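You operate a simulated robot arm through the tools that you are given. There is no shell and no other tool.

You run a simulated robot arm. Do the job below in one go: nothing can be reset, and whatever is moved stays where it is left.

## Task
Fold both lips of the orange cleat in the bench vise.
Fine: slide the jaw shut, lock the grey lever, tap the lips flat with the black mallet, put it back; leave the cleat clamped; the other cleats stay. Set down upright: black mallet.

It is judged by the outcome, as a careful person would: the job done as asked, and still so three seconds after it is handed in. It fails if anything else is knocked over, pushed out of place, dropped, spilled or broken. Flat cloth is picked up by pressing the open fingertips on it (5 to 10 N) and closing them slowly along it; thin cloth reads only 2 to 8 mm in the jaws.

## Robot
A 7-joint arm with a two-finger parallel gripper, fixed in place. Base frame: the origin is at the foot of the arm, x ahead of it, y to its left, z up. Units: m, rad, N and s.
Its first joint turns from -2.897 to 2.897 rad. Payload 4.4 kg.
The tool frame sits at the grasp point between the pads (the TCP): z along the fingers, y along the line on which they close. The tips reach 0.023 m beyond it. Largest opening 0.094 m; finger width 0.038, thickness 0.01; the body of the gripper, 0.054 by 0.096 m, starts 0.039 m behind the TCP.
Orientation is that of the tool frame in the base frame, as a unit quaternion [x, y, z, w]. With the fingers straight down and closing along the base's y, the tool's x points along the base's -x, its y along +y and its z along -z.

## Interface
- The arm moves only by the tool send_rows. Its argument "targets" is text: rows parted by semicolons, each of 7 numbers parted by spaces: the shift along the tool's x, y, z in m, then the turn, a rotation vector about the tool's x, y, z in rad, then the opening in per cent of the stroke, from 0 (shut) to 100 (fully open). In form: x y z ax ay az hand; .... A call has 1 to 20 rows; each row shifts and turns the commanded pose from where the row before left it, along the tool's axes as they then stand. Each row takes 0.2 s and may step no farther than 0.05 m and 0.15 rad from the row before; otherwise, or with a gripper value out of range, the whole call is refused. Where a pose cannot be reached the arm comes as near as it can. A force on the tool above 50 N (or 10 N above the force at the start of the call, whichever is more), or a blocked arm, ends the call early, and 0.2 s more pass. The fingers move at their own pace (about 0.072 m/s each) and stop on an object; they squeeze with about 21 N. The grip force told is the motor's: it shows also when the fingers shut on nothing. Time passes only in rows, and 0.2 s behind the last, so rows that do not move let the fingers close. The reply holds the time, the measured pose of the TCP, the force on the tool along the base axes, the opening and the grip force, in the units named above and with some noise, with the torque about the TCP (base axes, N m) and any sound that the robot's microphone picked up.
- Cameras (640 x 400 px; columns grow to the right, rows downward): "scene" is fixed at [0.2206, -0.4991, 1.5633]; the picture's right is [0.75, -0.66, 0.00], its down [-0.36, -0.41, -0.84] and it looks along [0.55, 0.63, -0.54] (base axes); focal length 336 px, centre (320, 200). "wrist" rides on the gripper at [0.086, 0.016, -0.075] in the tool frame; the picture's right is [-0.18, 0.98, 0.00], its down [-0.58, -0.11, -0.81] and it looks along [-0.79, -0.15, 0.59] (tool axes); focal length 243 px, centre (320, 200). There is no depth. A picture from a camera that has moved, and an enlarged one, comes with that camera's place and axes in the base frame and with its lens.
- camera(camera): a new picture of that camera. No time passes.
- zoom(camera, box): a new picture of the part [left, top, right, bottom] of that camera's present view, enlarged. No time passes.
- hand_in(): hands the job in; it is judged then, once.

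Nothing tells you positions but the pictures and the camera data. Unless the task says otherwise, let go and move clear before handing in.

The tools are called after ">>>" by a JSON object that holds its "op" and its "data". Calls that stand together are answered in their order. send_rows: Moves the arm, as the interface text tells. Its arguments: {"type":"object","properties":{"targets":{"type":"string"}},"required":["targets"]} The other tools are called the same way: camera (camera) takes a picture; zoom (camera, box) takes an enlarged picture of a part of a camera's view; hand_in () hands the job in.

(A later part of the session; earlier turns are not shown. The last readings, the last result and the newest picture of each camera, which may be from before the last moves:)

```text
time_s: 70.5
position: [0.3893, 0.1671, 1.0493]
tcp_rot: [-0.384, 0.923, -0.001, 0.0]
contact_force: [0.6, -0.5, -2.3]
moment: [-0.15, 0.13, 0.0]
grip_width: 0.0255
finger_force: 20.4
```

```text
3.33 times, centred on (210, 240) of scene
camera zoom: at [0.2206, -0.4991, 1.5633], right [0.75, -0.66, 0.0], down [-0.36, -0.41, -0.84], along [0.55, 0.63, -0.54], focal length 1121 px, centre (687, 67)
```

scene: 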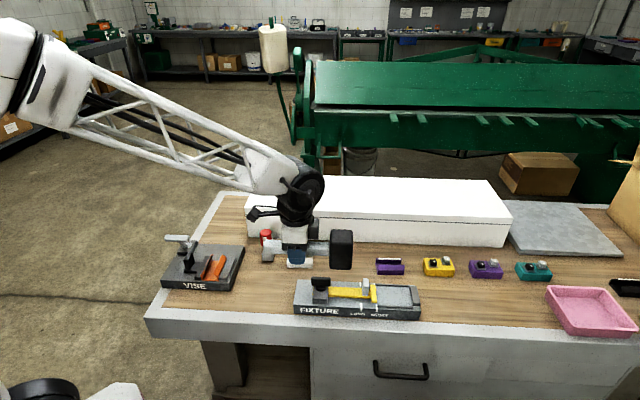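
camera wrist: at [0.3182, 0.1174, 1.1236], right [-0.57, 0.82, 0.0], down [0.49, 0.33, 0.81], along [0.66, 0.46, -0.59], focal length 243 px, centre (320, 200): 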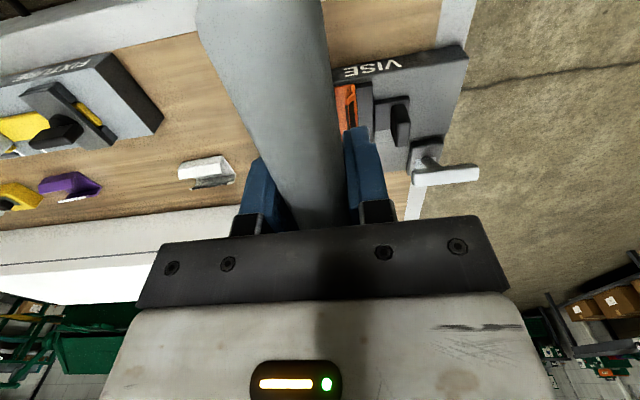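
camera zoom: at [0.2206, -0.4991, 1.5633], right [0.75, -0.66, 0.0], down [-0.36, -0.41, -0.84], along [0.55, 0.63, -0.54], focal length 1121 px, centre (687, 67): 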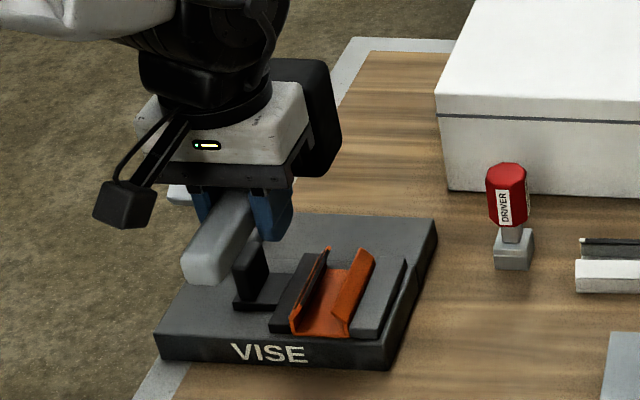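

The head is behind the gripper over the cleat. I'll lower to just above the lips and check the alignment.

>>> {"op": "send_rows", "data": {"targets": "0 0 0.03 0 0 0 0; 0 0 0.03 0 0 0 0; 0 0 0.025 0 0 0 0; 0 0 0.015 0 0 0 0; 0 0 0 0 0 0 0"}}

>>> {"op": "camera", "data": {"camera": "wrist"}}

>>> {"op": "zoom", "data": {"camera": "scene", "box": [150, 205, 260, 300]}}

```text
time_s: 71.7
position: [0.3887, 0.1652, 0.9515]
tcp_rot: [-0.384, 0.923, -0.001, 0.0]
contact_force: [-0.4, 0.4, -3.1]
moment: [-0.17, 0.17, -0.01]
grip_width: 0.0258
finger_force: 21.2
```

```text
taken
camera wrist: at [0.3173, 0.1168, 1.0246], right [-0.57, 0.82, 0.0], down [0.49, 0.33, 0.81], along [0.66, 0.46, -0.59], focal length 243 px, centre (320, 200)
```

wrist: 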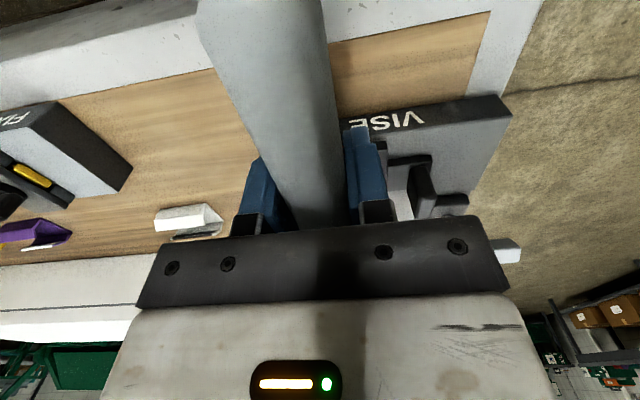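

```text
4.21 times, centred on (205, 252) of scene
camera zoom: at [0.2206, -0.4991, 1.5633], right [0.75, -0.66, 0.0], down [-0.36, -0.41, -0.84], along [0.55, 0.63, -0.54], focal length 1416 px, centre (804, -21)
```

zoom: 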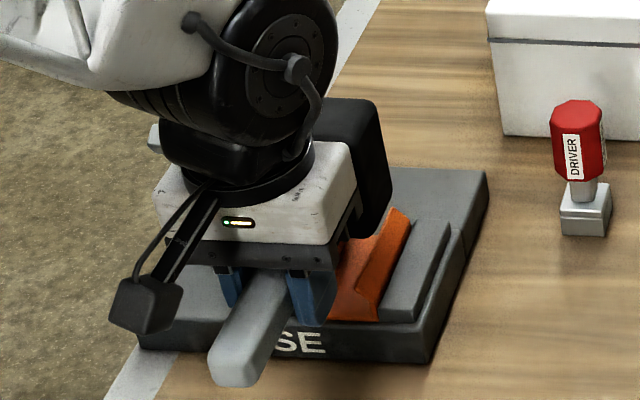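

The head covers both lip tips, according to my projection of its edges. I'll lower slowly to feel the lips before tapping.

>>> {"op": "send_rows", "data": {"targets": "0 0 0.012 0 0 0 0; 0 0 0.008 0 0 0 0; 0 0 0.005 0 0 0 0; 0 0 0 0 0 0 0"}}

>>> {"op": "send_rows", "data": {"targets": "0 0 0.003 0 0 0 0; 0 0 0.003 0 0 0 0; 0 0 0 0 0 0 0"}}

>>> {"op": "zoom", "data": {"camera": "scene", "box": [150, 205, 260, 300]}}

```text
time_s: 72.7
position: [0.3903, 0.1668, 0.9258]
tcp_rot: [-0.384, 0.923, 0.0, 0.0]
contact_force: [-0.4, 1.0, -2.5]
moment: [-0.14, 0.16, 0.03]
grip_width: 0.026
finger_force: 20.6
```

```text
time_s: 73.5
position: [0.3905, 0.167, 0.9198]
tcp_rot: [-0.383, 0.924, 0.001, -0.001]
contact_force: [-0.4, -0.2, 12.0]
moment: [0.55, -0.51, 0.01]
grip_width: 0.026
finger_force: 20.5
```

```text
4.21 times, centred on (205, 252) of scene
camera zoom: at [0.2206, -0.4991, 1.5633], right [0.75, -0.66, 0.0], down [-0.36, -0.41, -0.84], along [0.55, 0.63, -0.54], focal length 1416 px, centre (804, -21)
```

zoom: 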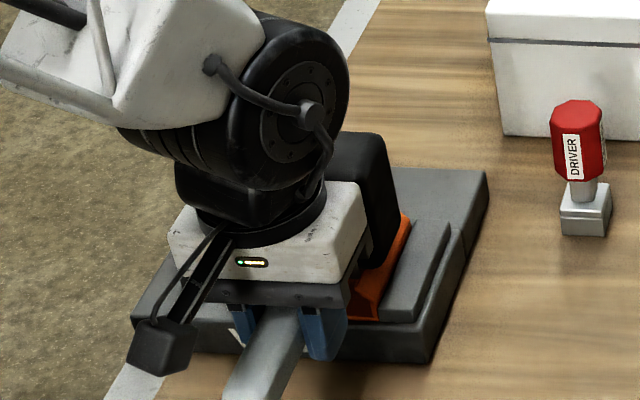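

The mallet touched the lips at TCP z ≈ 0.920 and they hold against 12 N, so real taps are needed. I'll lift 3 cm and tap briskly.

>>> {"op": "send_rows", "data": {"targets": "0 0 -0.03 0 0 0 0; 0 0 0 0 0 0 0; 0 0 0.034 0 0 0 0; 0 0 -0.034 0 0 0 0; 0 0 0 0 0 0 0"}}

>>> {"op": "zoom", "data": {"camera": "scene", "box": [150, 205, 260, 300]}}

```text
time_s: 74.7
position: [0.3892, 0.1666, 0.9515]
tcp_rot: [-0.384, 0.924, 0.0, 0.0]
contact_force: [-0.6, -0.2, -1.4]
moment: [-0.14, 0.15, 0.02]
grip_width: 0.0255
finger_force: 20.8
```

```text
4.21 times, centred on (205, 252) of scene
camera zoom: at [0.2206, -0.4991, 1.5633], right [0.75, -0.66, 0.0], down [-0.36, -0.41, -0.84], along [0.55, 0.63, -0.54], focal length 1416 px, centre (804, -21)
```

zoom: 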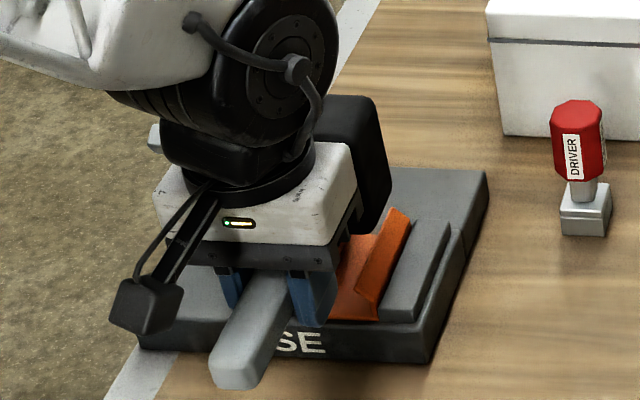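

>>> {"op": "zoom", "data": {"camera": "scene", "box": [220, 245, 260, 285]}}

>>> {"op": "send_rows", "data": {"targets": "0 0 -0.04 0 0 0 0; 0.04 0 -0.03 0 0 0 0; 0.04 0 0 0 0 0 0; 0.02 0 0 0 0 0 0; 0 0 0 0 0 0 0"}}

>>> {"op": "zoom", "data": {"camera": "scene", "box": [160, 225, 250, 300]}}

>>> {"op": "camera", "data": {"camera": "wrist"}}

```text
10.00 times, centred on (240, 265) of scene
camera zoom: at [0.2206, -0.4991, 1.5633], right [0.75, -0.66, 0.0], down [-0.36, -0.41, -0.84], along [0.55, 0.63, -0.54], focal length 3363 px, centre (1120, -450)
```

zoom: 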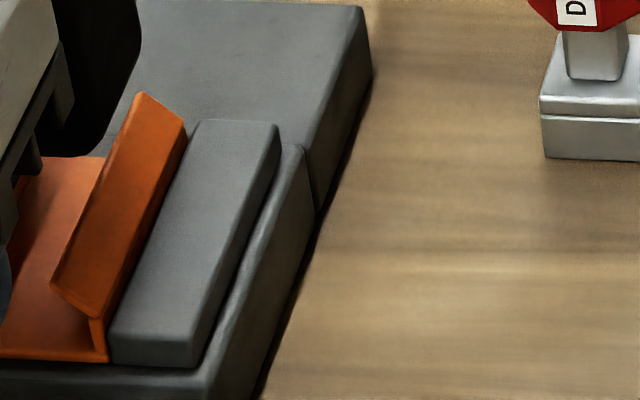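

```text
time_s: 75.9
position: [0.3178, 0.0948, 1.0204]
tcp_rot: [-0.384, 0.923, -0.001, 0.0]
contact_force: [0.9, 0.1, -2.0]
moment: [-0.15, 0.16, 0.03]
grip_width: 0.0258
finger_force: 21.0
```

```text
5.33 times, centred on (205, 262) of scene
camera zoom: at [0.2206, -0.4991, 1.5633], right [0.75, -0.66, 0.0], down [-0.36, -0.41, -0.84], along [0.55, 0.63, -0.54], focal length 1794 px, centre (933, -133)
```

zoom: 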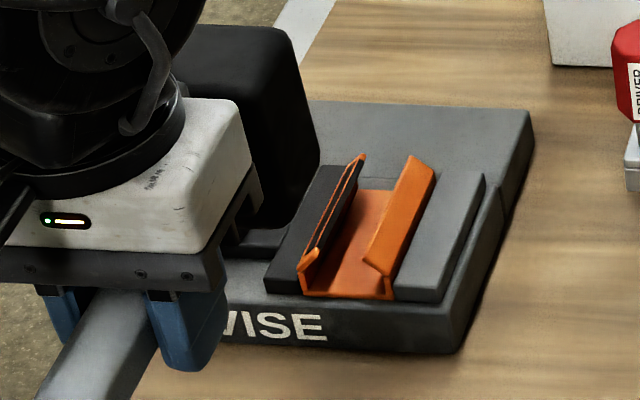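

```text
taken
camera wrist: at [0.246, 0.0458, 1.0944], right [-0.57, 0.82, 0.0], down [0.49, 0.33, 0.81], along [0.66, 0.46, -0.59], focal length 243 px, centre (320, 200)
```

wrist: 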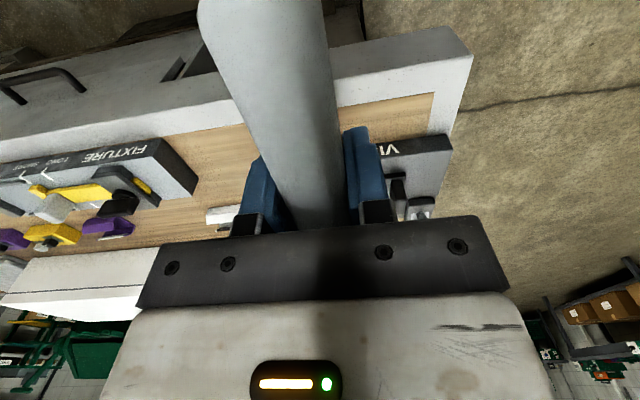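

>>> {"op": "zoom", "data": {"camera": "scene", "box": [200, 250, 240, 285]}}

```text
11.43 times, centred on (220, 268) of scene
camera zoom: at [0.2206, -0.4991, 1.5633], right [0.75, -0.66, 0.0], down [-0.36, -0.41, -0.84], along [0.55, 0.63, -0.54], focal length 3844 px, centre (1463, -571)
```

zoom: 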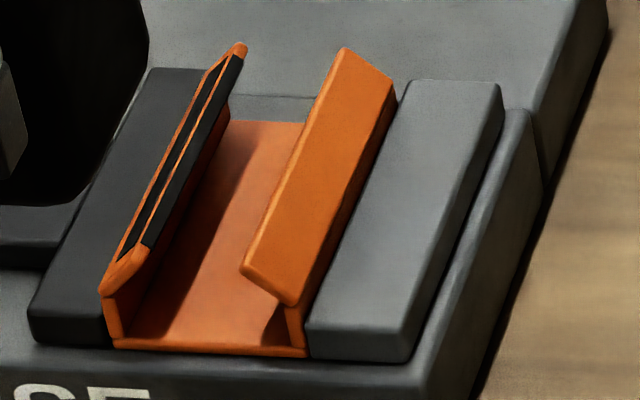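

The lips look only slightly more bent (about 50° from vertical), and that tap was probably cut short by arm lag. I'll go back over the cleat and tap harder, with a brief dwell at the bottom.

>>> {"op": "send_rows", "data": {"targets": "-0.02 0 0 0 0 0 0; -0.04 0 0 0 0 0 0; -0.04 0 0.03 0 0 0 0; 0 0 0.035 0 0 0 0; 0 0 0 0 0 0 0; 0 0 0.045 0 0 0 0; 0 0 0 0 0 0 0; 0 0 -0.045 0 0 0 0; 0 0 0 0 0 0 0"}}

>>> {"op": "zoom", "data": {"camera": "scene", "box": [200, 245, 250, 285]}}

```text
time_s: 77.9
position: [0.3888, 0.1645, 0.9555]
tcp_rot: [-0.384, 0.923, 0.0, 0.0]
contact_force: [0.2, -0.1, -2.2]
moment: [-0.14, 0.12, -0.01]
grip_width: 0.0261
finger_force: 20.5
```

```text
10.00 times, centred on (225, 265) of scene
camera zoom: at [0.2206, -0.4991, 1.5633], right [0.75, -0.66, 0.0], down [-0.36, -0.41, -0.84], along [0.55, 0.63, -0.54], focal length 3363 px, centre (1270, -450)
```

zoom: 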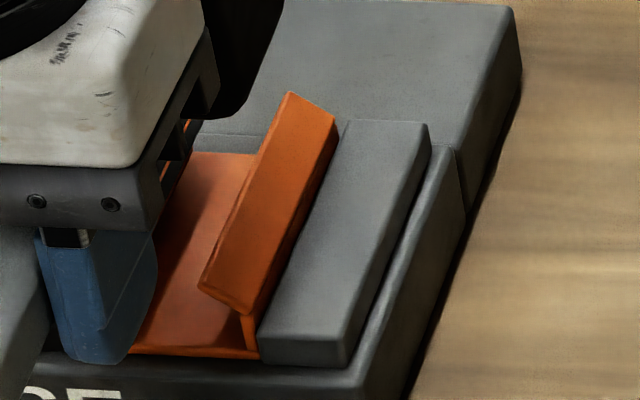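

>>> {"op": "zoom", "data": {"camera": "scene", "box": [150, 195, 270, 300]}}

>>> {"op": "camera", "data": {"camera": "wrist"}}

```text
3.81 times, centred on (210, 248) of scene
camera zoom: at [0.2206, -0.4991, 1.5633], right [0.75, -0.66, 0.0], down [-0.36, -0.41, -0.84], along [0.55, 0.63, -0.54], focal length 1281 px, centre (739, 19)
```

zoom: 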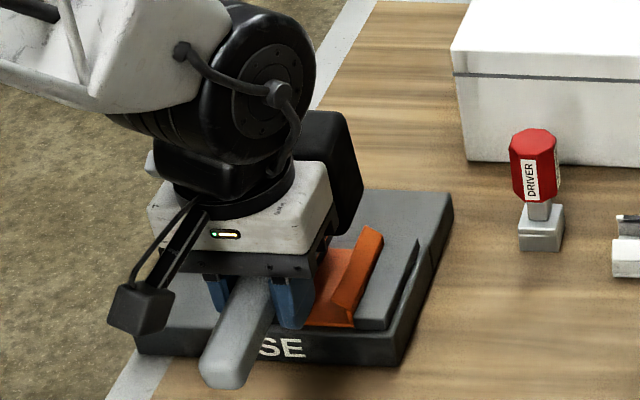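

```text
taken
camera wrist: at [0.3169, 0.1155, 1.0301], right [-0.57, 0.82, 0.0], down [0.49, 0.33, 0.81], along [0.66, 0.46, -0.59], focal length 243 px, centre (320, 200)
```

wrist: 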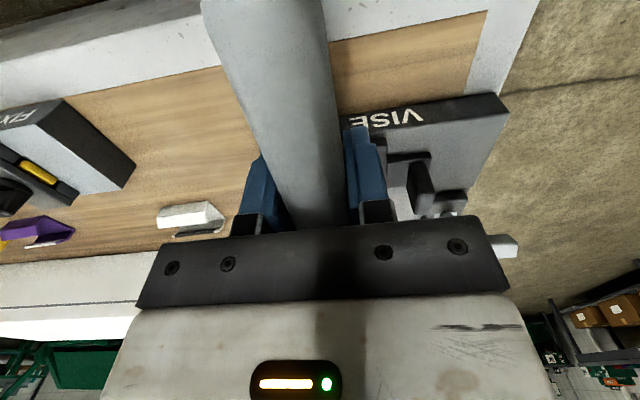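

The lips didn't yield; instead the mallet pitched up a little in my grip. I'll measure that pitch, then set the mallet down nearby and re-grip it by the head itself, so that the taps are firm.

>>> {"op": "zoom", "data": {"camera": "scene", "box": [190, 215, 250, 265]}}

>>> {"op": "zoom", "data": {"camera": "scene", "box": [180, 255, 230, 305]}}

```text
8.00 times, centred on (220, 240) of scene
camera zoom: at [0.2206, -0.4991, 1.5633], right [0.75, -0.66, 0.0], down [-0.36, -0.41, -0.84], along [0.55, 0.63, -0.54], focal length 2690 px, centre (1120, -120)
```

zoom: 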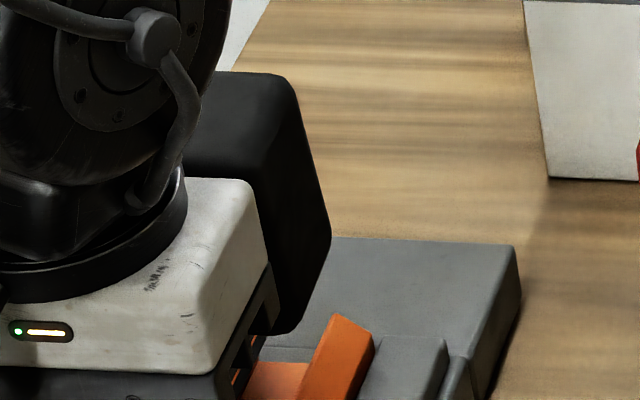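

```text
8.00 times, centred on (205, 280) of scene
camera zoom: at [0.2206, -0.4991, 1.5633], right [0.75, -0.66, 0.0], down [-0.36, -0.41, -0.84], along [0.55, 0.63, -0.54], focal length 2690 px, centre (1240, -440)
```

zoom: 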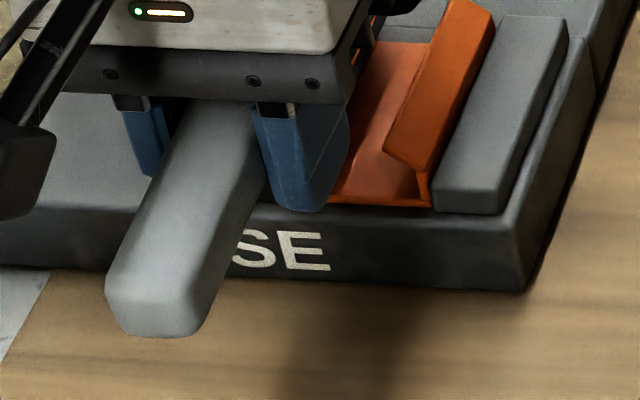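

The pitch is about 0.11 rad (head up). I'll carry the mallet to the free bench area between the vise and the fixture, tilt the tool to level the head, and lower it to just above the bench.

>>> {"op": "send_rows", "data": {"targets": "0 0 -0.04 0 0 0 0; 0 0 -0.035 0 0 0 0; 0.012 -0.035 0 0 0 0 0; 0.012 -0.035 0 0 0 0 0; 0.011 -0.035 0 0 0 0 0; 0 -0.034 0 0 0 0 0; 0 0 0 0 0.055 0 0; 0 0 0 0 0.055 0 0; 0 0 0 0 0 0 0"}}

>>> {"op": "camera", "data": {"camera": "scene"}}

>>> {"op": "zoom", "data": {"camera": "scene", "box": [190, 190, 330, 310]}}

>>> {"op": "camera", "data": {"camera": "wrist"}}

```text
time_s: 79.9
position: [0.4618, 0.0428, 1.0301]
tcp_rot: [-0.383, 0.922, -0.021, -0.051]
contact_force: [-1.0, 0.2, -2.2]
moment: [-0.14, 0.13, 0.0]
grip_width: 0.0259
finger_force: 21.3
```

```text
taken
```

scene: 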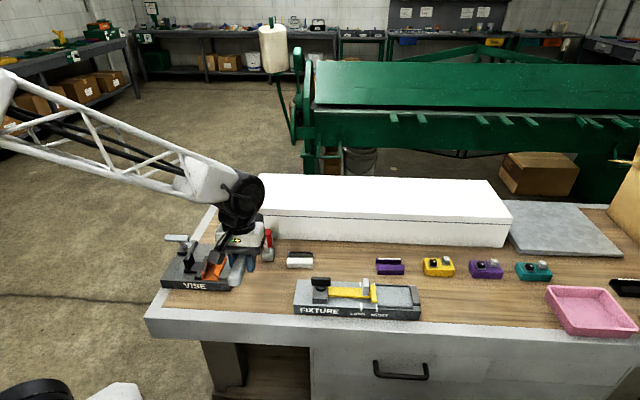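

```text
3.33 times, centred on (260, 250) of scene
camera zoom: at [0.2206, -0.4991, 1.5633], right [0.75, -0.66, 0.0], down [-0.36, -0.41, -0.84], along [0.55, 0.63, -0.54], focal length 1121 px, centre (520, 33)
```

zoom: 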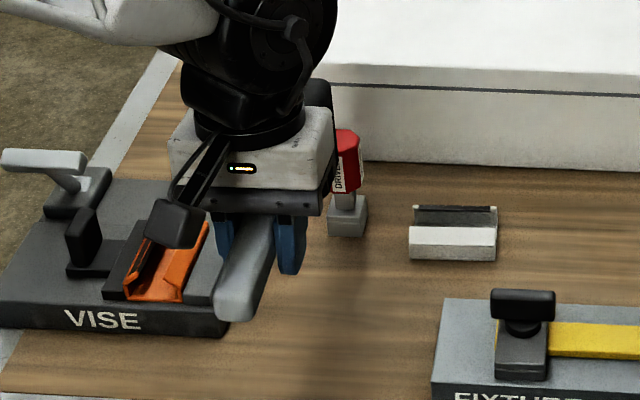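

```text
taken
camera wrist: at [0.3974, 0.0002, 1.1125], right [-0.57, 0.82, -0.02], down [0.55, 0.39, 0.74], along [0.62, 0.41, -0.68], focal length 243 px, centre (320, 200)
```

wrist: 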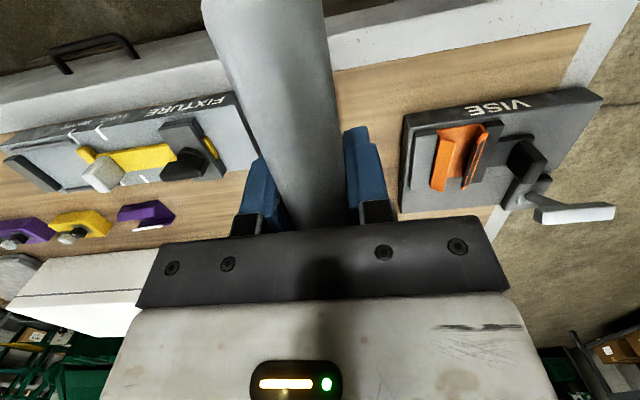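

The tool is tilted to level the head, and the spot below is free. I'll lower straight down to about 1 cm above the bench.

>>> {"op": "send_rows", "data": {"targets": "-0.0044 0 0.0398 0 0 0 0; -0.0044 0 0.0398 0 0 0 0; -0.0044 0 0.0398 0 0 0 0; -0.0038 0 0.0348 0 0 0 0; 0 0 0 0 0 0 0"}}

>>> {"op": "zoom", "data": {"camera": "scene", "box": [190, 210, 310, 310]}}

>>> {"op": "camera", "data": {"camera": "wrist"}}

```text
time_s: 81.1
position: [0.4616, 0.0437, 0.8748]
tcp_rot: [-0.383, 0.922, -0.021, -0.051]
contact_force: [0.9, 0.1, -2.4]
moment: [-0.17, 0.19, 0.02]
grip_width: 0.0257
finger_force: 21.1
```

```text
4.00 times, centred on (250, 260) of scene
camera zoom: at [0.2206, -0.4991, 1.5633], right [0.75, -0.66, 0.0], down [-0.36, -0.41, -0.84], along [0.55, 0.63, -0.54], focal length 1345 px, centre (600, -40)
```

zoom: 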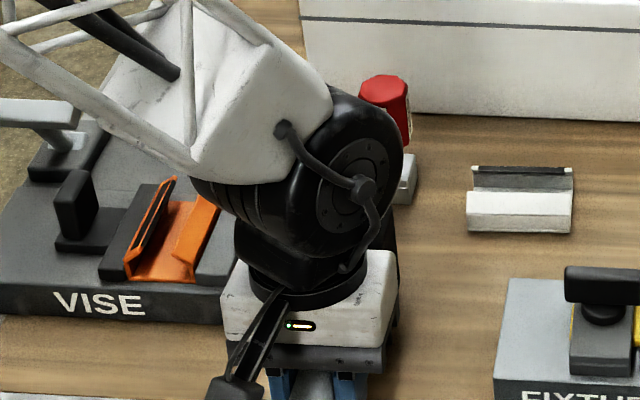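

```text
taken
camera wrist: at [0.3967, 0.001, 0.957], right [-0.57, 0.82, -0.02], down [0.55, 0.39, 0.74], along [0.62, 0.41, -0.67], focal length 243 px, centre (320, 200)
```

wrist: 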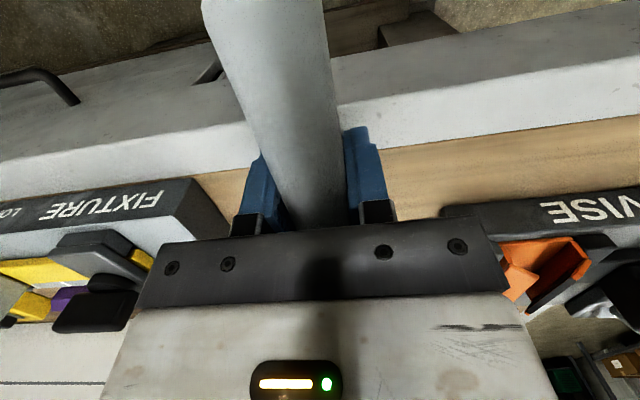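

>>> {"op": "send_rows", "data": {"targets": "-0.0009 0 0.008 0 0 0 0; -0.0005 0 0.004 0 0 0 0; 0 0 0 0 0 0 0"}}

>>> {"op": "send_rows", "data": {"targets": "-0.0003 0 0.003 0 0 0 0; 0 0 0 0 0 0 0"}}

>>> {"op": "send_rows", "data": {"targets": "-0.0003 0 0.003 0 0 0 0; 0 0 0 0 0 0 0"}}

```text
time_s: 81.9
position: [0.4621, 0.0433, 0.8625]
tcp_rot: [-0.383, 0.922, -0.021, -0.051]
contact_force: [0.0, 0.4, -2.6]
moment: [-0.17, 0.17, -0.01]
grip_width: 0.0257
finger_force: 21.2
```

```text
time_s: 82.5
position: [0.4621, 0.0433, 0.8594]
tcp_rot: [-0.383, 0.922, -0.022, -0.05]
contact_force: [0.1, 0.1, -2.8]
moment: [-0.18, 0.11, -0.05]
grip_width: 0.0255
finger_force: 21.5
```

```text
time_s: 83.1
position: [0.4628, 0.0435, 0.8558]
tcp_rot: [-0.383, 0.922, -0.021, -0.051]
contact_force: [0.4, -0.2, -1.9]
moment: [-0.17, 0.16, 0.03]
grip_width: 0.026
finger_force: 21.1
```

>>> {"op": "send_rows", "data": {"targets": "-0.0002 0 0.002 0 0 0 0; 0 0 0 0 0 0 0"}}

>>> {"op": "send_rows", "data": {"targets": "-0.0002 0 0.002 0 0 0 0; 0 0 0 0 0 0 0"}}

```text
time_s: 83.7
position: [0.4633, 0.0428, 0.8536]
tcp_rot: [-0.382, 0.922, -0.021, -0.051]
contact_force: [0.7, -1.3, -3.2]
moment: [-0.19, 0.14, 0.0]
grip_width: 0.0258
finger_force: 20.8
```

```text
time_s: 84.3
position: [0.464, 0.0421, 0.8534]
tcp_rot: [-0.382, 0.922, -0.021, -0.051]
contact_force: [-5.5, -7.6, 7.6]
moment: [0.62, -0.63, -0.17]
grip_width: 0.0258
finger_force: 21.7
```

The far bottom edge of the head touched the bench at about 10 N. I'll ease up a millimetre and release so it settles on its head.

>>> {"op": "send_rows", "data": {"targets": "0 0 -0.0012 0 -0.012 0 0; 0 0 0 0 0 0 0; 0 0 0 0 0 0 30; 0 0 0 0 0 0 36; 0 0 0 0 0 0 50; 0 0 0 0 0 0 80; 0 0 0 0 0 0 100; 0 0 0 0 0 0 100"}}

>>> {"op": "camera", "data": {"camera": "wrist"}}

>>> {"op": "zoom", "data": {"camera": "scene", "box": [190, 210, 310, 310]}}

```text
time_s: 86.1
position: [0.4635, 0.0429, 0.8541]
tcp_rot: [-0.383, 0.923, -0.019, -0.045]
contact_force: [-0.1, -0.8, -0.4]
moment: [0.0, 0.02, -0.03]
grip_width: 0.0941
finger_force: 0.1
```

```text
taken
camera wrist: at [0.3968, -0.0005, 0.9358], right [-0.57, 0.82, -0.02], down [0.54, 0.39, 0.75], along [0.62, 0.41, -0.67], focal length 243 px, centre (320, 200)
```

wrist: 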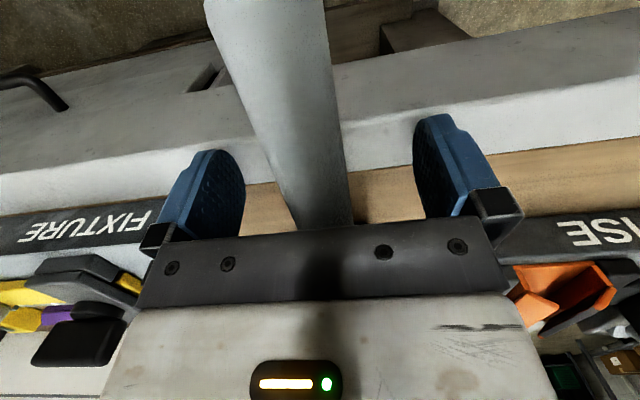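

```text
4.00 times, centred on (250, 260) of scene
camera zoom: at [0.2206, -0.4991, 1.5633], right [0.75, -0.66, 0.0], down [-0.36, -0.41, -0.84], along [0.55, 0.63, -0.54], focal length 1345 px, centre (600, -40)
```

zoom: 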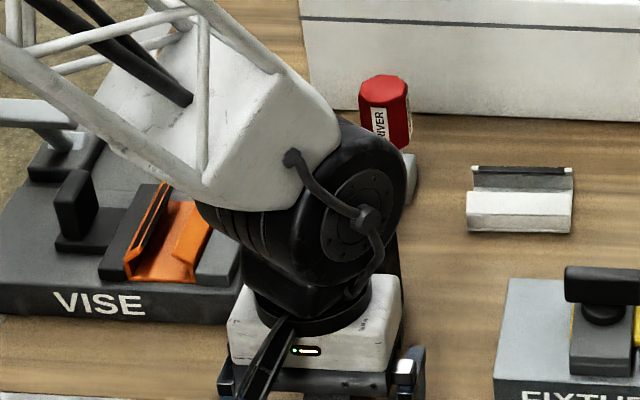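

The mallet stands on its own. I'll rise straight up, level the tool, and look at it.

>>> {"op": "send_rows", "data": {"targets": "0.003 0 -0.03 0 0 0 100; 0.004 0 -0.04 0 0 0 100; 0.004 0 -0.04 0 0 0 100; 0.004 0 -0.04 0 0 0 100; 0 0 0 0 -0.05 0 100; 0 0 0 0 -0.048 0 100; 0.04 0 0 0 0 0 100; 0 0 0 0 0 0 100"}}

>>> {"op": "camera", "data": {"camera": "wrist"}}

>>> {"op": "zoom", "data": {"camera": "scene", "box": [200, 230, 320, 330]}}

```text
time_s: 87.9
position: [0.4358, 0.0152, 1.0046]
tcp_rot: [-0.384, 0.923, 0.0, 0.0]
contact_force: [-0.1, 0.5, 0.4]
moment: [0.04, 0.0, 0.0]
grip_width: 0.0938
finger_force: 0.1
```

```text
taken
camera wrist: at [0.3627, -0.0344, 1.0782], right [-0.57, 0.82, 0.0], down [0.49, 0.33, 0.81], along [0.66, 0.46, -0.59], focal length 243 px, centre (320, 200)
```

wrist: 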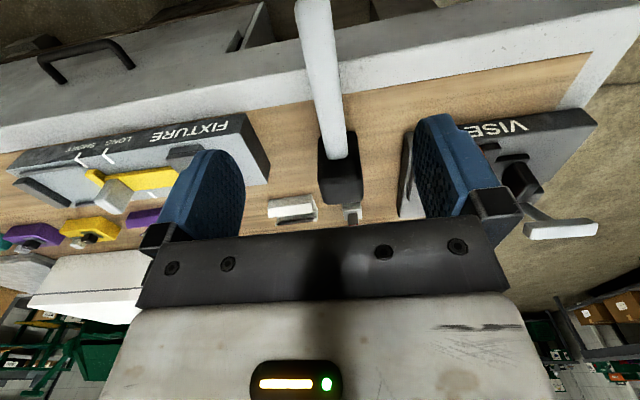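

```text
4.00 times, centred on (260, 280) of scene
camera zoom: at [0.2206, -0.4991, 1.5633], right [0.75, -0.66, 0.0], down [-0.36, -0.41, -0.84], along [0.55, 0.63, -0.54], focal length 1345 px, centre (560, -120)
```

zoom: 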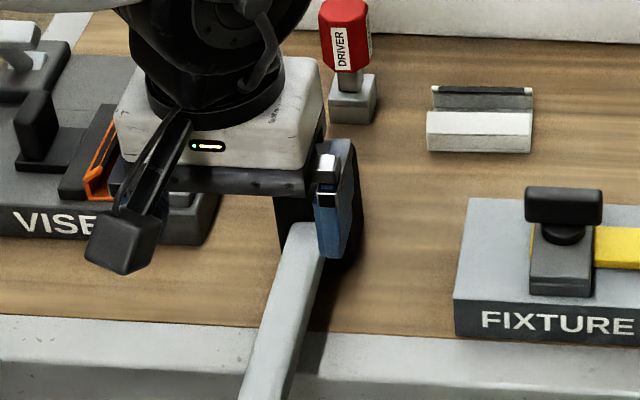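

>>> {"op": "zoom", "data": {"camera": "wrist", "box": [280, 90, 400, 230]}}

```text
2.86 times, centred on (340, 160) of wrist
camera zoom: at [0.3627, -0.0344, 1.0782], right [-0.57, 0.82, 0.0], down [0.49, 0.33, 0.81], along [0.66, 0.46, -0.59], focal length 693 px, centre (263, 314)
```

zoom: 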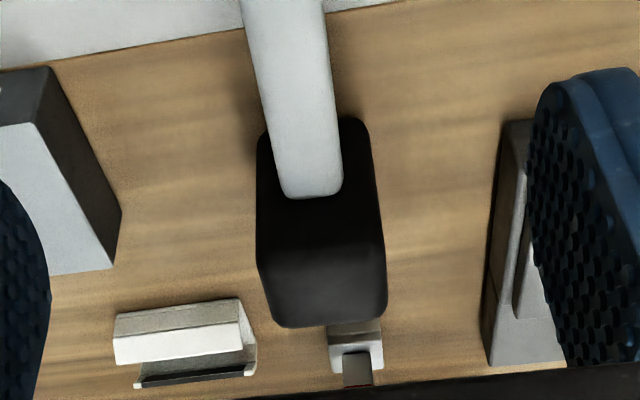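

The mallet's head is upright at about (0.536, 0.117), aligned with the tool. I'll move above it with the fingers open and lower to straddle the head.

>>> {"op": "send_rows", "data": {"targets": "-0.04 0 0 0 0 0 100; -0.04 0 0 0 0 0 100; -0.04 0 0 0 0 0 100; -0.0226 0.0007 0.02 0 0 0 100; 0 0 0.04 0 0 0 100; 0 0 0.03 0 0 0 100; 0 0 0 0 0 0 100"}}

>>> {"op": "camera", "data": {"camera": "wrist"}}

>>> {"op": "zoom", "data": {"camera": "scene", "box": [200, 210, 320, 310]}}

```text
time_s: 89.5
position: [0.535, 0.1179, 0.9133]
tcp_rot: [-0.383, 0.924, 0.0, 0.0]
contact_force: [-0.1, 0.1, -0.5]
moment: [0.02, -0.03, 0.02]
grip_width: 0.0941
finger_force: 0.1
```

```text
taken
camera wrist: at [0.4633, 0.0677, 0.9874], right [-0.57, 0.82, 0.0], down [0.49, 0.33, 0.81], along [0.66, 0.46, -0.59], focal length 243 px, centre (320, 200)
```

wrist: 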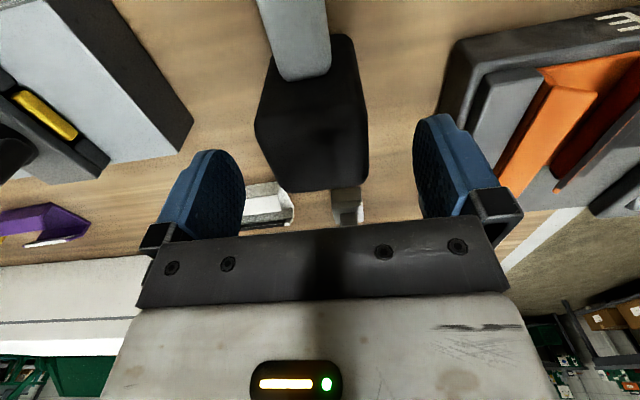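

```text
4.00 times, centred on (260, 260) of scene
camera zoom: at [0.2206, -0.4991, 1.5633], right [0.75, -0.66, 0.0], down [-0.36, -0.41, -0.84], along [0.55, 0.63, -0.54], focal length 1345 px, centre (560, -40)
```

zoom: 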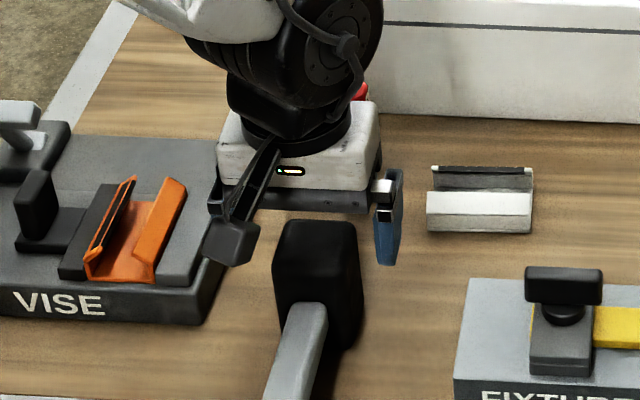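

Alignment is good to about 2 mm. I'll lower around the head until the palm nearly touches its top.

>>> {"op": "send_rows", "data": {"targets": "-0.001 -0.002 0.025 0 0 0 100; 0 0 0.02 0 0 0 100; 0 0 0.006 0 0 0 100; 0 0 0 0 0 0 100"}}

>>> {"op": "send_rows", "data": {"targets": "0 0 0.003 0 0 0 100; 0 0 0 0 0 0 100"}}

>>> {"op": "zoom", "data": {"camera": "scene", "box": [200, 210, 320, 310]}}

```text
time_s: 90.5
position: [0.5373, 0.1164, 0.8665]
tcp_rot: [-0.384, 0.923, -0.001, 0.002]
contact_force: [-9.1, -3.0, 16.8]
moment: [0.03, -0.02, 0.03]
grip_width: 0.0939
finger_force: 0.1
stopped in row 4: the force on the tool passed its limit at 52 N (the readings are from after the stop); the commanded pose is now the measured one
```

```text
time_s: 90.9
position: [0.5394, 0.1156, 0.8674]
tcp_rot: [-0.384, 0.923, -0.001, 0.003]
contact_force: [-10.0, -4.1, 17.0]
moment: [0.03, 0.1, 0.03]
grip_width: 0.0939
finger_force: 0.1
stopped in row 1: the force on the tool passed its limit at 62 N (the readings are from after the stop); the commanded pose is now the measured one
```

```text
4.00 times, centred on (260, 260) of scene
camera zoom: at [0.2206, -0.4991, 1.5633], right [0.75, -0.66, 0.0], down [-0.36, -0.41, -0.84], along [0.55, 0.63, -0.54], focal length 1345 px, centre (560, -40)
```

zoom: 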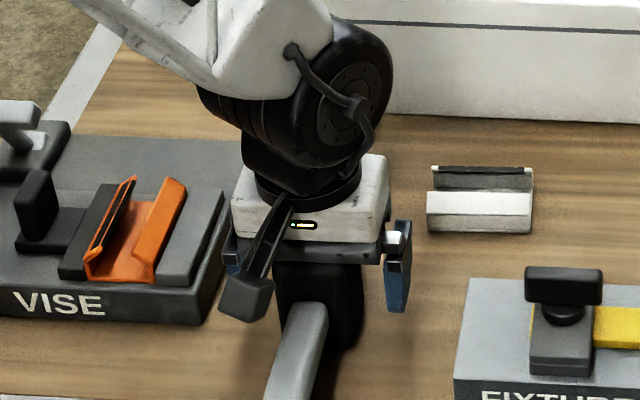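

The palm met the head's top at TCP z ≈ 0.867, so the head is about 8.6 cm tall. I'll rise 3 mm and close on the head.

>>> {"op": "send_rows", "data": {"targets": "0 0 -0.003 0 0 0 100; 0 0 0 0 0 0 90; 0 0 0 0 0 0 75; 0 0 0 0 0 0 65; 0 0 0 0 0 0 58; 0 0 0 0 0 0 50; 0 0 0 0 0 0 40; 0 0 0 0 0 0 40"}}

>>> {"op": "camera", "data": {"camera": "wrist"}}

>>> {"op": "zoom", "data": {"camera": "scene", "box": [200, 210, 320, 310]}}

```text
time_s: 92.7
position: [0.5375, 0.1156, 0.8679]
tcp_rot: [-0.383, 0.924, -0.001, 0.002]
contact_force: [-0.5, 0.1, 0.7]
moment: [0.04, 0.15, 0.01]
grip_width: 0.052
finger_force: 20.9
```

```text
taken
camera wrist: at [0.4663, 0.067, 0.9419], right [-0.57, 0.82, 0.0], down [0.48, 0.33, 0.81], along [0.67, 0.46, -0.59], focal length 243 px, centre (320, 200)
```

wrist: 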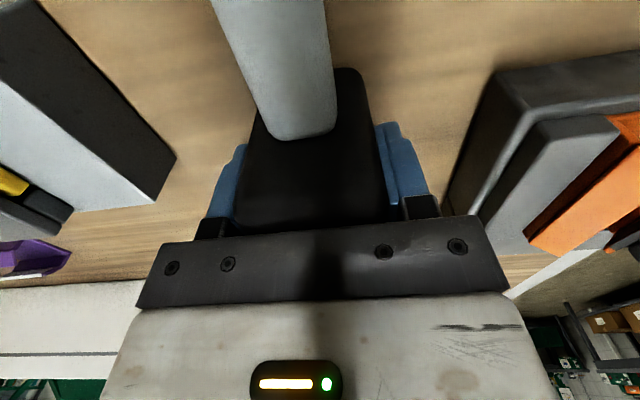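

```text
4.00 times, centred on (260, 260) of scene
camera zoom: at [0.2206, -0.4991, 1.5633], right [0.75, -0.66, 0.0], down [-0.36, -0.41, -0.84], along [0.55, 0.63, -0.54], focal length 1345 px, centre (560, -40)
```

zoom: 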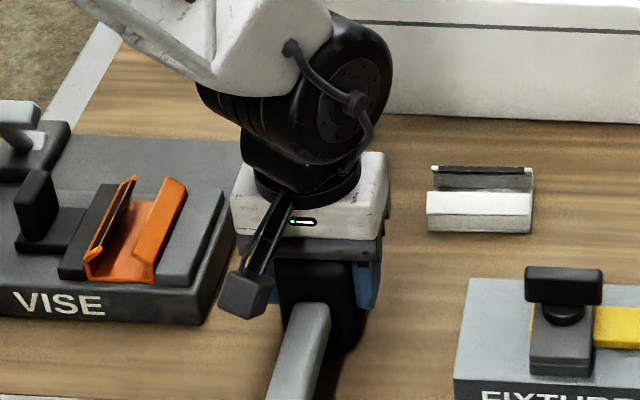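

The head is gripped at 52 mm with the palm just above it. I'll lift it, carry it over the cleat centre, and lower to about 2 cm above the lips.

>>> {"op": "send_rows", "data": {"targets": "0 0 -0.02 0 0 0 30; 0 0 -0.04 0 0 0 30; 0 0 -0.04 0 0 0 30; 0 0 -0.035 0 0 0 30; -0.009 0.036 0 0 0 0 30; -0.009 0.036 0 0 0 0 30; -0.009 0.036 0 0 0 0 30; -0.0087 0.036 0 0 0 0 30; 0 0 0 0 0 0 30; 0 0 0.03 0 0 0 30; 0 0 0.02 0 0 0 30; 0 0 0 0 0 0 30"}}

>>> {"op": "camera", "data": {"camera": "wrist"}}

>>> {"op": "zoom", "data": {"camera": "scene", "box": [150, 200, 270, 300]}}

```text
time_s: 95.3
position: [0.4606, 0.2437, 0.9518]
tcp_rot: [-0.383, 0.924, -0.002, 0.002]
contact_force: [0.0, 0.4, -2.3]
moment: [0.05, -0.02, -0.01]
grip_width: 0.0517
finger_force: 20.8
```

```text
taken
camera wrist: at [0.3884, 0.194, 1.0253], right [-0.57, 0.82, 0.0], down [0.48, 0.33, 0.81], along [0.67, 0.46, -0.59], focal length 243 px, centre (320, 200)
```

wrist: 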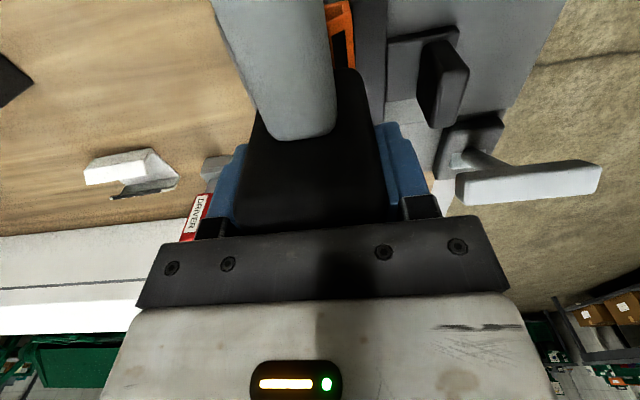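

```text
4.00 times, centred on (210, 250) of scene
camera zoom: at [0.2206, -0.4991, 1.5633], right [0.75, -0.66, 0.0], down [-0.36, -0.41, -0.84], along [0.55, 0.63, -0.54], focal length 1345 px, centre (760, 0)
```

zoom: 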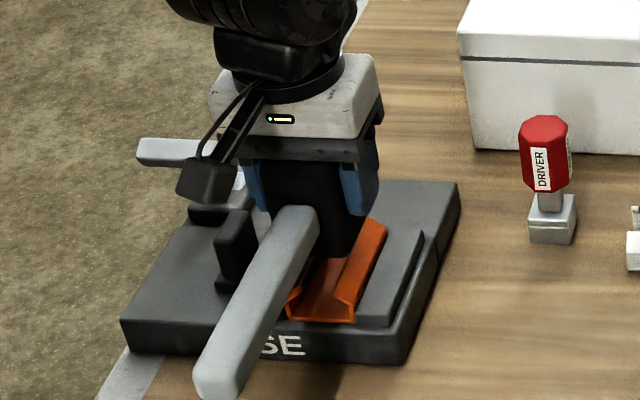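

The head is right above the cleat between both lips. I'll lower until contact and press/tap in small steps, reading the force.

>>> {"op": "send_rows", "data": {"targets": "0 0 0.01 0 0 0 30; 0 0 0.005 0 0 0 30; 0 0 0 0 0 0 30"}}

>>> {"op": "send_rows", "data": {"targets": "0 0 0.003 0 0 0 30; 0 0 0 0 0 0 30"}}

>>> {"op": "send_rows", "data": {"targets": "0 0 0.003 0 0 0 30; 0 0 0 0 0 0 30"}}

>>> {"op": "zoom", "data": {"camera": "scene", "box": [190, 230, 250, 290]}}

```text
time_s: 96.1
position: [0.4614, 0.2428, 0.9374]
tcp_rot: [-0.383, 0.924, 0.0, 0.001]
contact_force: [0.2, 0.0, -1.7]
moment: [0.01, -0.03, 0.01]
grip_width: 0.0519
finger_force: 21.4
```

```text
time_s: 96.7
position: [0.462, 0.2436, 0.9339]
tcp_rot: [-0.384, 0.923, 0.0, 0.002]
contact_force: [0.2, 0.5, -2.7]
moment: [0.03, -0.02, -0.03]
grip_width: 0.0518
finger_force: 20.7
```

```text
time_s: 97.3
position: [0.4624, 0.2436, 0.9319]
tcp_rot: [-0.384, 0.923, 0.001, 0.004]
contact_force: [-0.5, 3.0, 23.7]
moment: [0.15, 0.01, -0.03]
grip_width: 0.0519
finger_force: 20.9
```

```text
6.67 times, centred on (220, 260) of scene
camera zoom: at [0.2206, -0.4991, 1.5633], right [0.75, -0.66, 0.0], down [-0.36, -0.41, -0.84], along [0.55, 0.63, -0.54], focal length 2242 px, centre (987, -200)
```

zoom: 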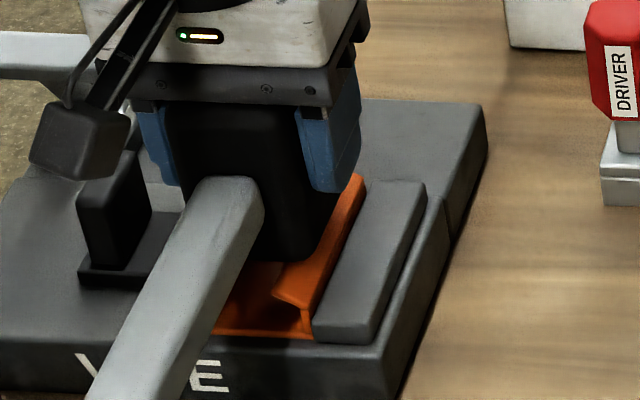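

The lips hold at 24 N static. I'll raise 4 cm and strike with a real tap; the force stop will end it by itself if they resist.

>>> {"op": "send_rows", "data": {"targets": "0 0 -0.04 0 0 0 30; 0 0 0 0 0 0 30; 0 0 0.045 0 0 0 30; 0 0 0 0 0 0 30"}}

>>> {"op": "zoom", "data": {"camera": "scene", "box": [190, 230, 250, 290]}}

```text
time_s: 98.3
position: [0.463, 0.2414, 0.9252]
tcp_rot: [-0.384, 0.924, -0.001, 0.003]
contact_force: [1.8, 1.4, 4.6]
moment: [-0.02, -0.02, 0.0]
grip_width: 0.0517
finger_force: 20.9
```

```text
6.67 times, centred on (220, 260) of scene
camera zoom: at [0.2206, -0.4991, 1.5633], right [0.75, -0.66, 0.0], down [-0.36, -0.41, -0.84], along [0.55, 0.63, -0.54], focal length 2242 px, centre (987, -200)
```

zoom: 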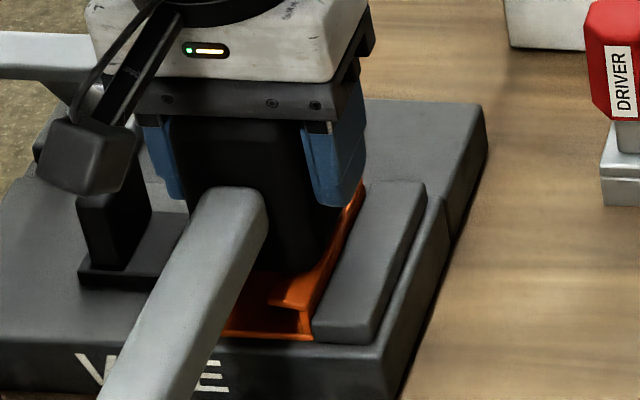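

The tap worked: the lips folded noticeably, with head bottom now at about z = 0.877. I'll raise and tap again.

>>> {"op": "send_rows", "data": {"targets": "0 0 -0.04 0 0 0 30; 0 0 0 0 0 0 30; 0 0 0.046 0 0 0 30; 0 0 0 0 0 0 30"}}

>>> {"op": "zoom", "data": {"camera": "scene", "box": [190, 230, 250, 290]}}

```text
time_s: 99.2
position: [0.4652, 0.243, 0.9222]
tcp_rot: [-0.384, 0.923, 0.0, 0.004]
contact_force: [-10.3, -1.5, 15.1]
moment: [-0.06, 0.66, 0.01]
grip_width: 0.0517
finger_force: 20.9
stopped in row 4: the force on the tool passed its limit at 64 N (the readings are from after the stop); the commanded pose is now the measured one
```

```text
6.67 times, centred on (220, 260) of scene
camera zoom: at [0.2206, -0.4991, 1.5633], right [0.75, -0.66, 0.0], down [-0.36, -0.41, -0.84], along [0.55, 0.63, -0.54], focal length 2242 px, centre (987, -200)
```

zoom: 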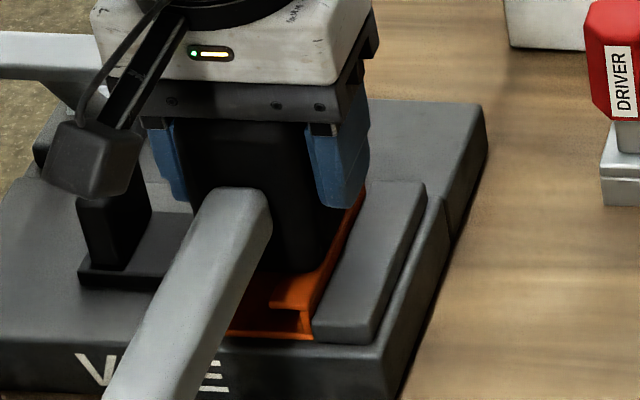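

It stopped at 64 N with the head bottom near z = 0.874, so it may be nearly flat. I'll lift and move forward to see the cleat.

>>> {"op": "send_rows", "data": {"targets": "0 0 -0.03 0 0 0 30; 0 0 -0.04 0 0 0 30; 0 0 -0.03 0 0 0 30; 0.04 0 0 0 0 0 30; 0.04 0 0 0 0 0 30; 0.04 0 0 0 0 0 30; 0 0 0 0 0 0 30"}}

>>> {"op": "zoom", "data": {"camera": "scene", "box": [200, 245, 250, 285]}}

>>> {"op": "zoom", "data": {"camera": "scene", "box": [150, 200, 270, 300]}}

```text
time_s: 100.8
position: [0.3781, 0.1586, 1.0214]
tcp_rot: [-0.383, 0.924, -0.001, 0.003]
contact_force: [-0.2, -0.5, -3.0]
moment: [0.01, -0.01, 0.02]
grip_width: 0.0516
finger_force: 20.6
```

```text
10.00 times, centred on (225, 265) of scene
camera zoom: at [0.2206, -0.4991, 1.5633], right [0.75, -0.66, 0.0], down [-0.36, -0.41, -0.84], along [0.55, 0.63, -0.54], focal length 3363 px, centre (1270, -450)
```

zoom: 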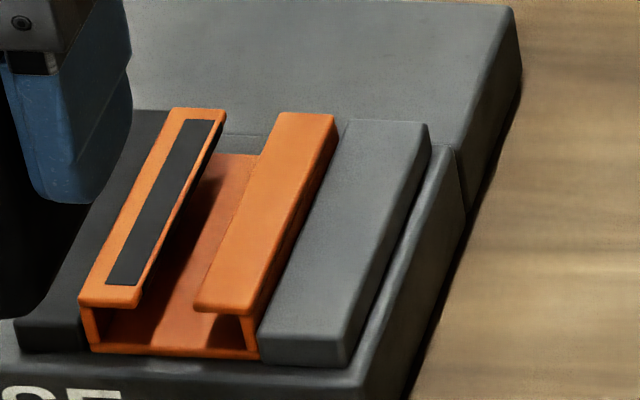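

```text
4.00 times, centred on (210, 250) of scene
camera zoom: at [0.2206, -0.4991, 1.5633], right [0.75, -0.66, 0.0], down [-0.36, -0.41, -0.84], along [0.55, 0.63, -0.54], focal length 1345 px, centre (760, 0)
```

zoom: 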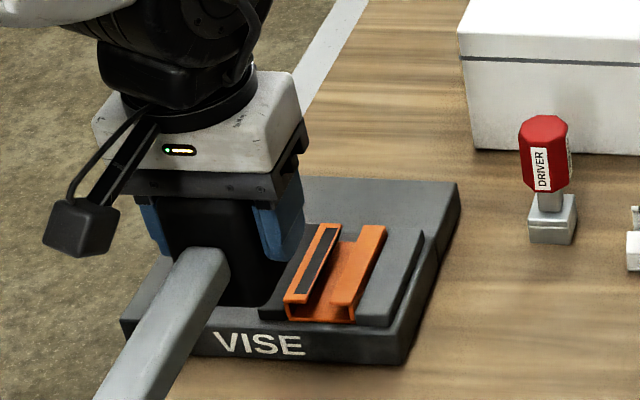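

Both lips now look folded flat. I'll zoom further to check for any residual angle.

>>> {"op": "zoom", "data": {"camera": "scene", "box": [204, 268, 234, 288]}}

>>> {"op": "zoom", "data": {"camera": "scene", "box": [210, 252, 235, 272]}}

```text
16.00 times, centred on (219, 278) of scene
camera zoom: at [0.2206, -0.4991, 1.5633], right [0.75, -0.66, 0.0], down [-0.36, -0.41, -0.84], along [0.55, 0.63, -0.54], focal length 5381 px, centre (1936, -1048)
```

zoom: 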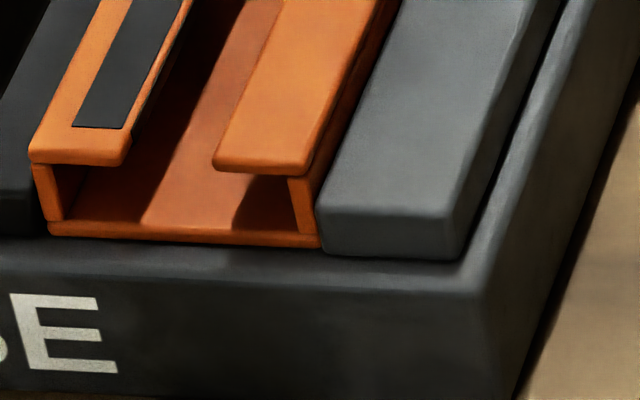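

```text
16.00 times, centred on (222, 262) of scene
camera zoom: at [0.2206, -0.4991, 1.5633], right [0.75, -0.66, 0.0], down [-0.36, -0.41, -0.84], along [0.55, 0.63, -0.54], focal length 5381 px, centre (1880, -792)
```

zoom: 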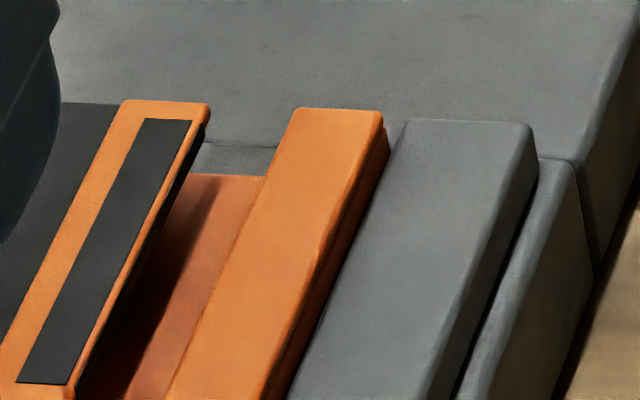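

Both lips are flat to within about 1°, and the cleat is still clamped. Now I'll take the mallet back to the intermediate spot to re-grip it by the handle.

>>> {"op": "send_rows", "data": {"targets": "-0.016 -0.028 0 0 0 0 30; -0.0166 -0.0288 0 0 0 0 30; -0.0166 -0.0288 0 0 0 0 30; -0.0166 -0.0288 0 0 0 0 30; -0.0165 -0.0287 0 0 0 0 30; 0 0 0.04 0 0 0 30; 0 0 0.04 0 0 0 30; 0 0 0.04 0 0 0 30; 0 0 0.02 0 0 0 30; 0 0 0 0 0 0 30"}}

>>> {"op": "zoom", "data": {"camera": "scene", "box": [200, 210, 320, 310]}}

>>> {"op": "camera", "data": {"camera": "wrist"}}

```text
time_s: 103.0
position: [0.5388, 0.1166, 0.8814]
tcp_rot: [-0.383, 0.924, 0.0, 0.004]
contact_force: [0.1, 0.0, -2.8]
moment: [0.06, -0.03, -0.02]
grip_width: 0.0518
finger_force: 21.1
```

```text
4.00 times, centred on (260, 260) of scene
camera zoom: at [0.2206, -0.4991, 1.5633], right [0.75, -0.66, 0.0], down [-0.36, -0.41, -0.84], along [0.55, 0.63, -0.54], focal length 1345 px, centre (560, -40)
```

zoom: 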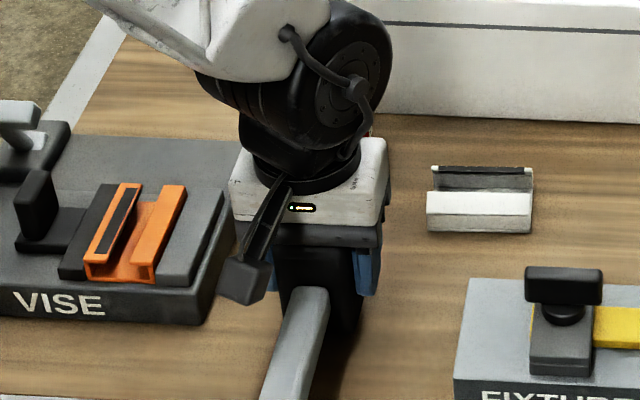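

```text
taken
camera wrist: at [0.4665, 0.0656, 0.955], right [-0.57, 0.82, 0.0], down [0.48, 0.33, 0.81], along [0.67, 0.46, -0.59], focal length 243 px, centre (320, 200)
```

wrist: 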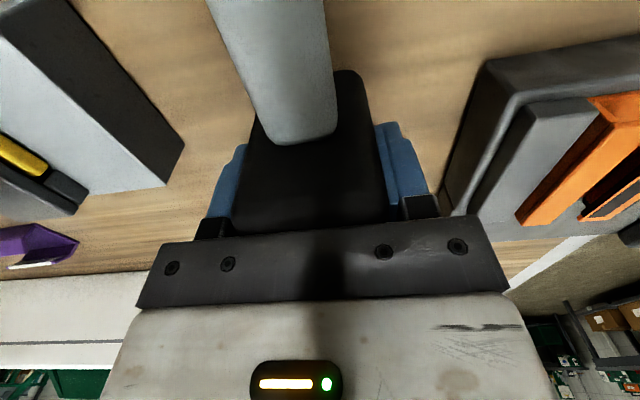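

>>> {"op": "send_rows", "data": {"targets": "0 0 0.007 0 0 0 30; 0 0 0.003 0 0 0 30; 0 0 0 0 0 0 30"}}

>>> {"op": "send_rows", "data": {"targets": "0 0 0.002 0 0 0 30; 0 0 0 0 0 0 30"}}

>>> {"op": "send_rows", "data": {"targets": "0 0 0.002 0 0 0 30; 0 0 0 0 0 0 30"}}

```text
time_s: 103.8
position: [0.5401, 0.115, 0.8722]
tcp_rot: [-0.384, 0.923, -0.001, 0.002]
contact_force: [0.1, -1.5, -3.3]
moment: [0.04, -0.04, -0.02]
grip_width: 0.0516
finger_force: 21.2
```

```text
time_s: 104.4
position: [0.539, 0.1162, 0.8693]
tcp_rot: [-0.384, 0.923, 0.0, 0.004]
contact_force: [0.2, -0.2, -2.1]
moment: [0.01, -0.03, 0.0]
grip_width: 0.052
finger_force: 20.5
```

```text
time_s: 105.0
position: [0.54, 0.115, 0.8676]
tcp_rot: [-0.383, 0.924, 0.0, 0.003]
contact_force: [-0.2, 0.0, -3.0]
moment: [0.05, -0.08, -0.01]
grip_width: 0.0519
finger_force: 21.1
```

>>> {"op": "send_rows", "data": {"targets": "0 0 0.0015 0 0 0 30; 0 0 0 0 0 0 30"}}

>>> {"op": "send_rows", "data": {"targets": "0 0 0.0015 0 0 0 30; 0 0 0 0 0 0 30"}}

```text
time_s: 105.6
position: [0.5397, 0.116, 0.8658]
tcp_rot: [-0.383, 0.924, -0.001, 0.004]
contact_force: [-0.2, 0.5, -1.3]
moment: [0.01, -0.03, 0.0]
grip_width: 0.052
finger_force: 20.9
```

```text
time_s: 106.2
position: [0.54, 0.1171, 0.8656]
tcp_rot: [-0.384, 0.923, -0.001, 0.005]
contact_force: [-9.4, 3.2, 29.2]
moment: [-0.15, 1.43, -0.23]
grip_width: 0.0521
finger_force: 20.7
```

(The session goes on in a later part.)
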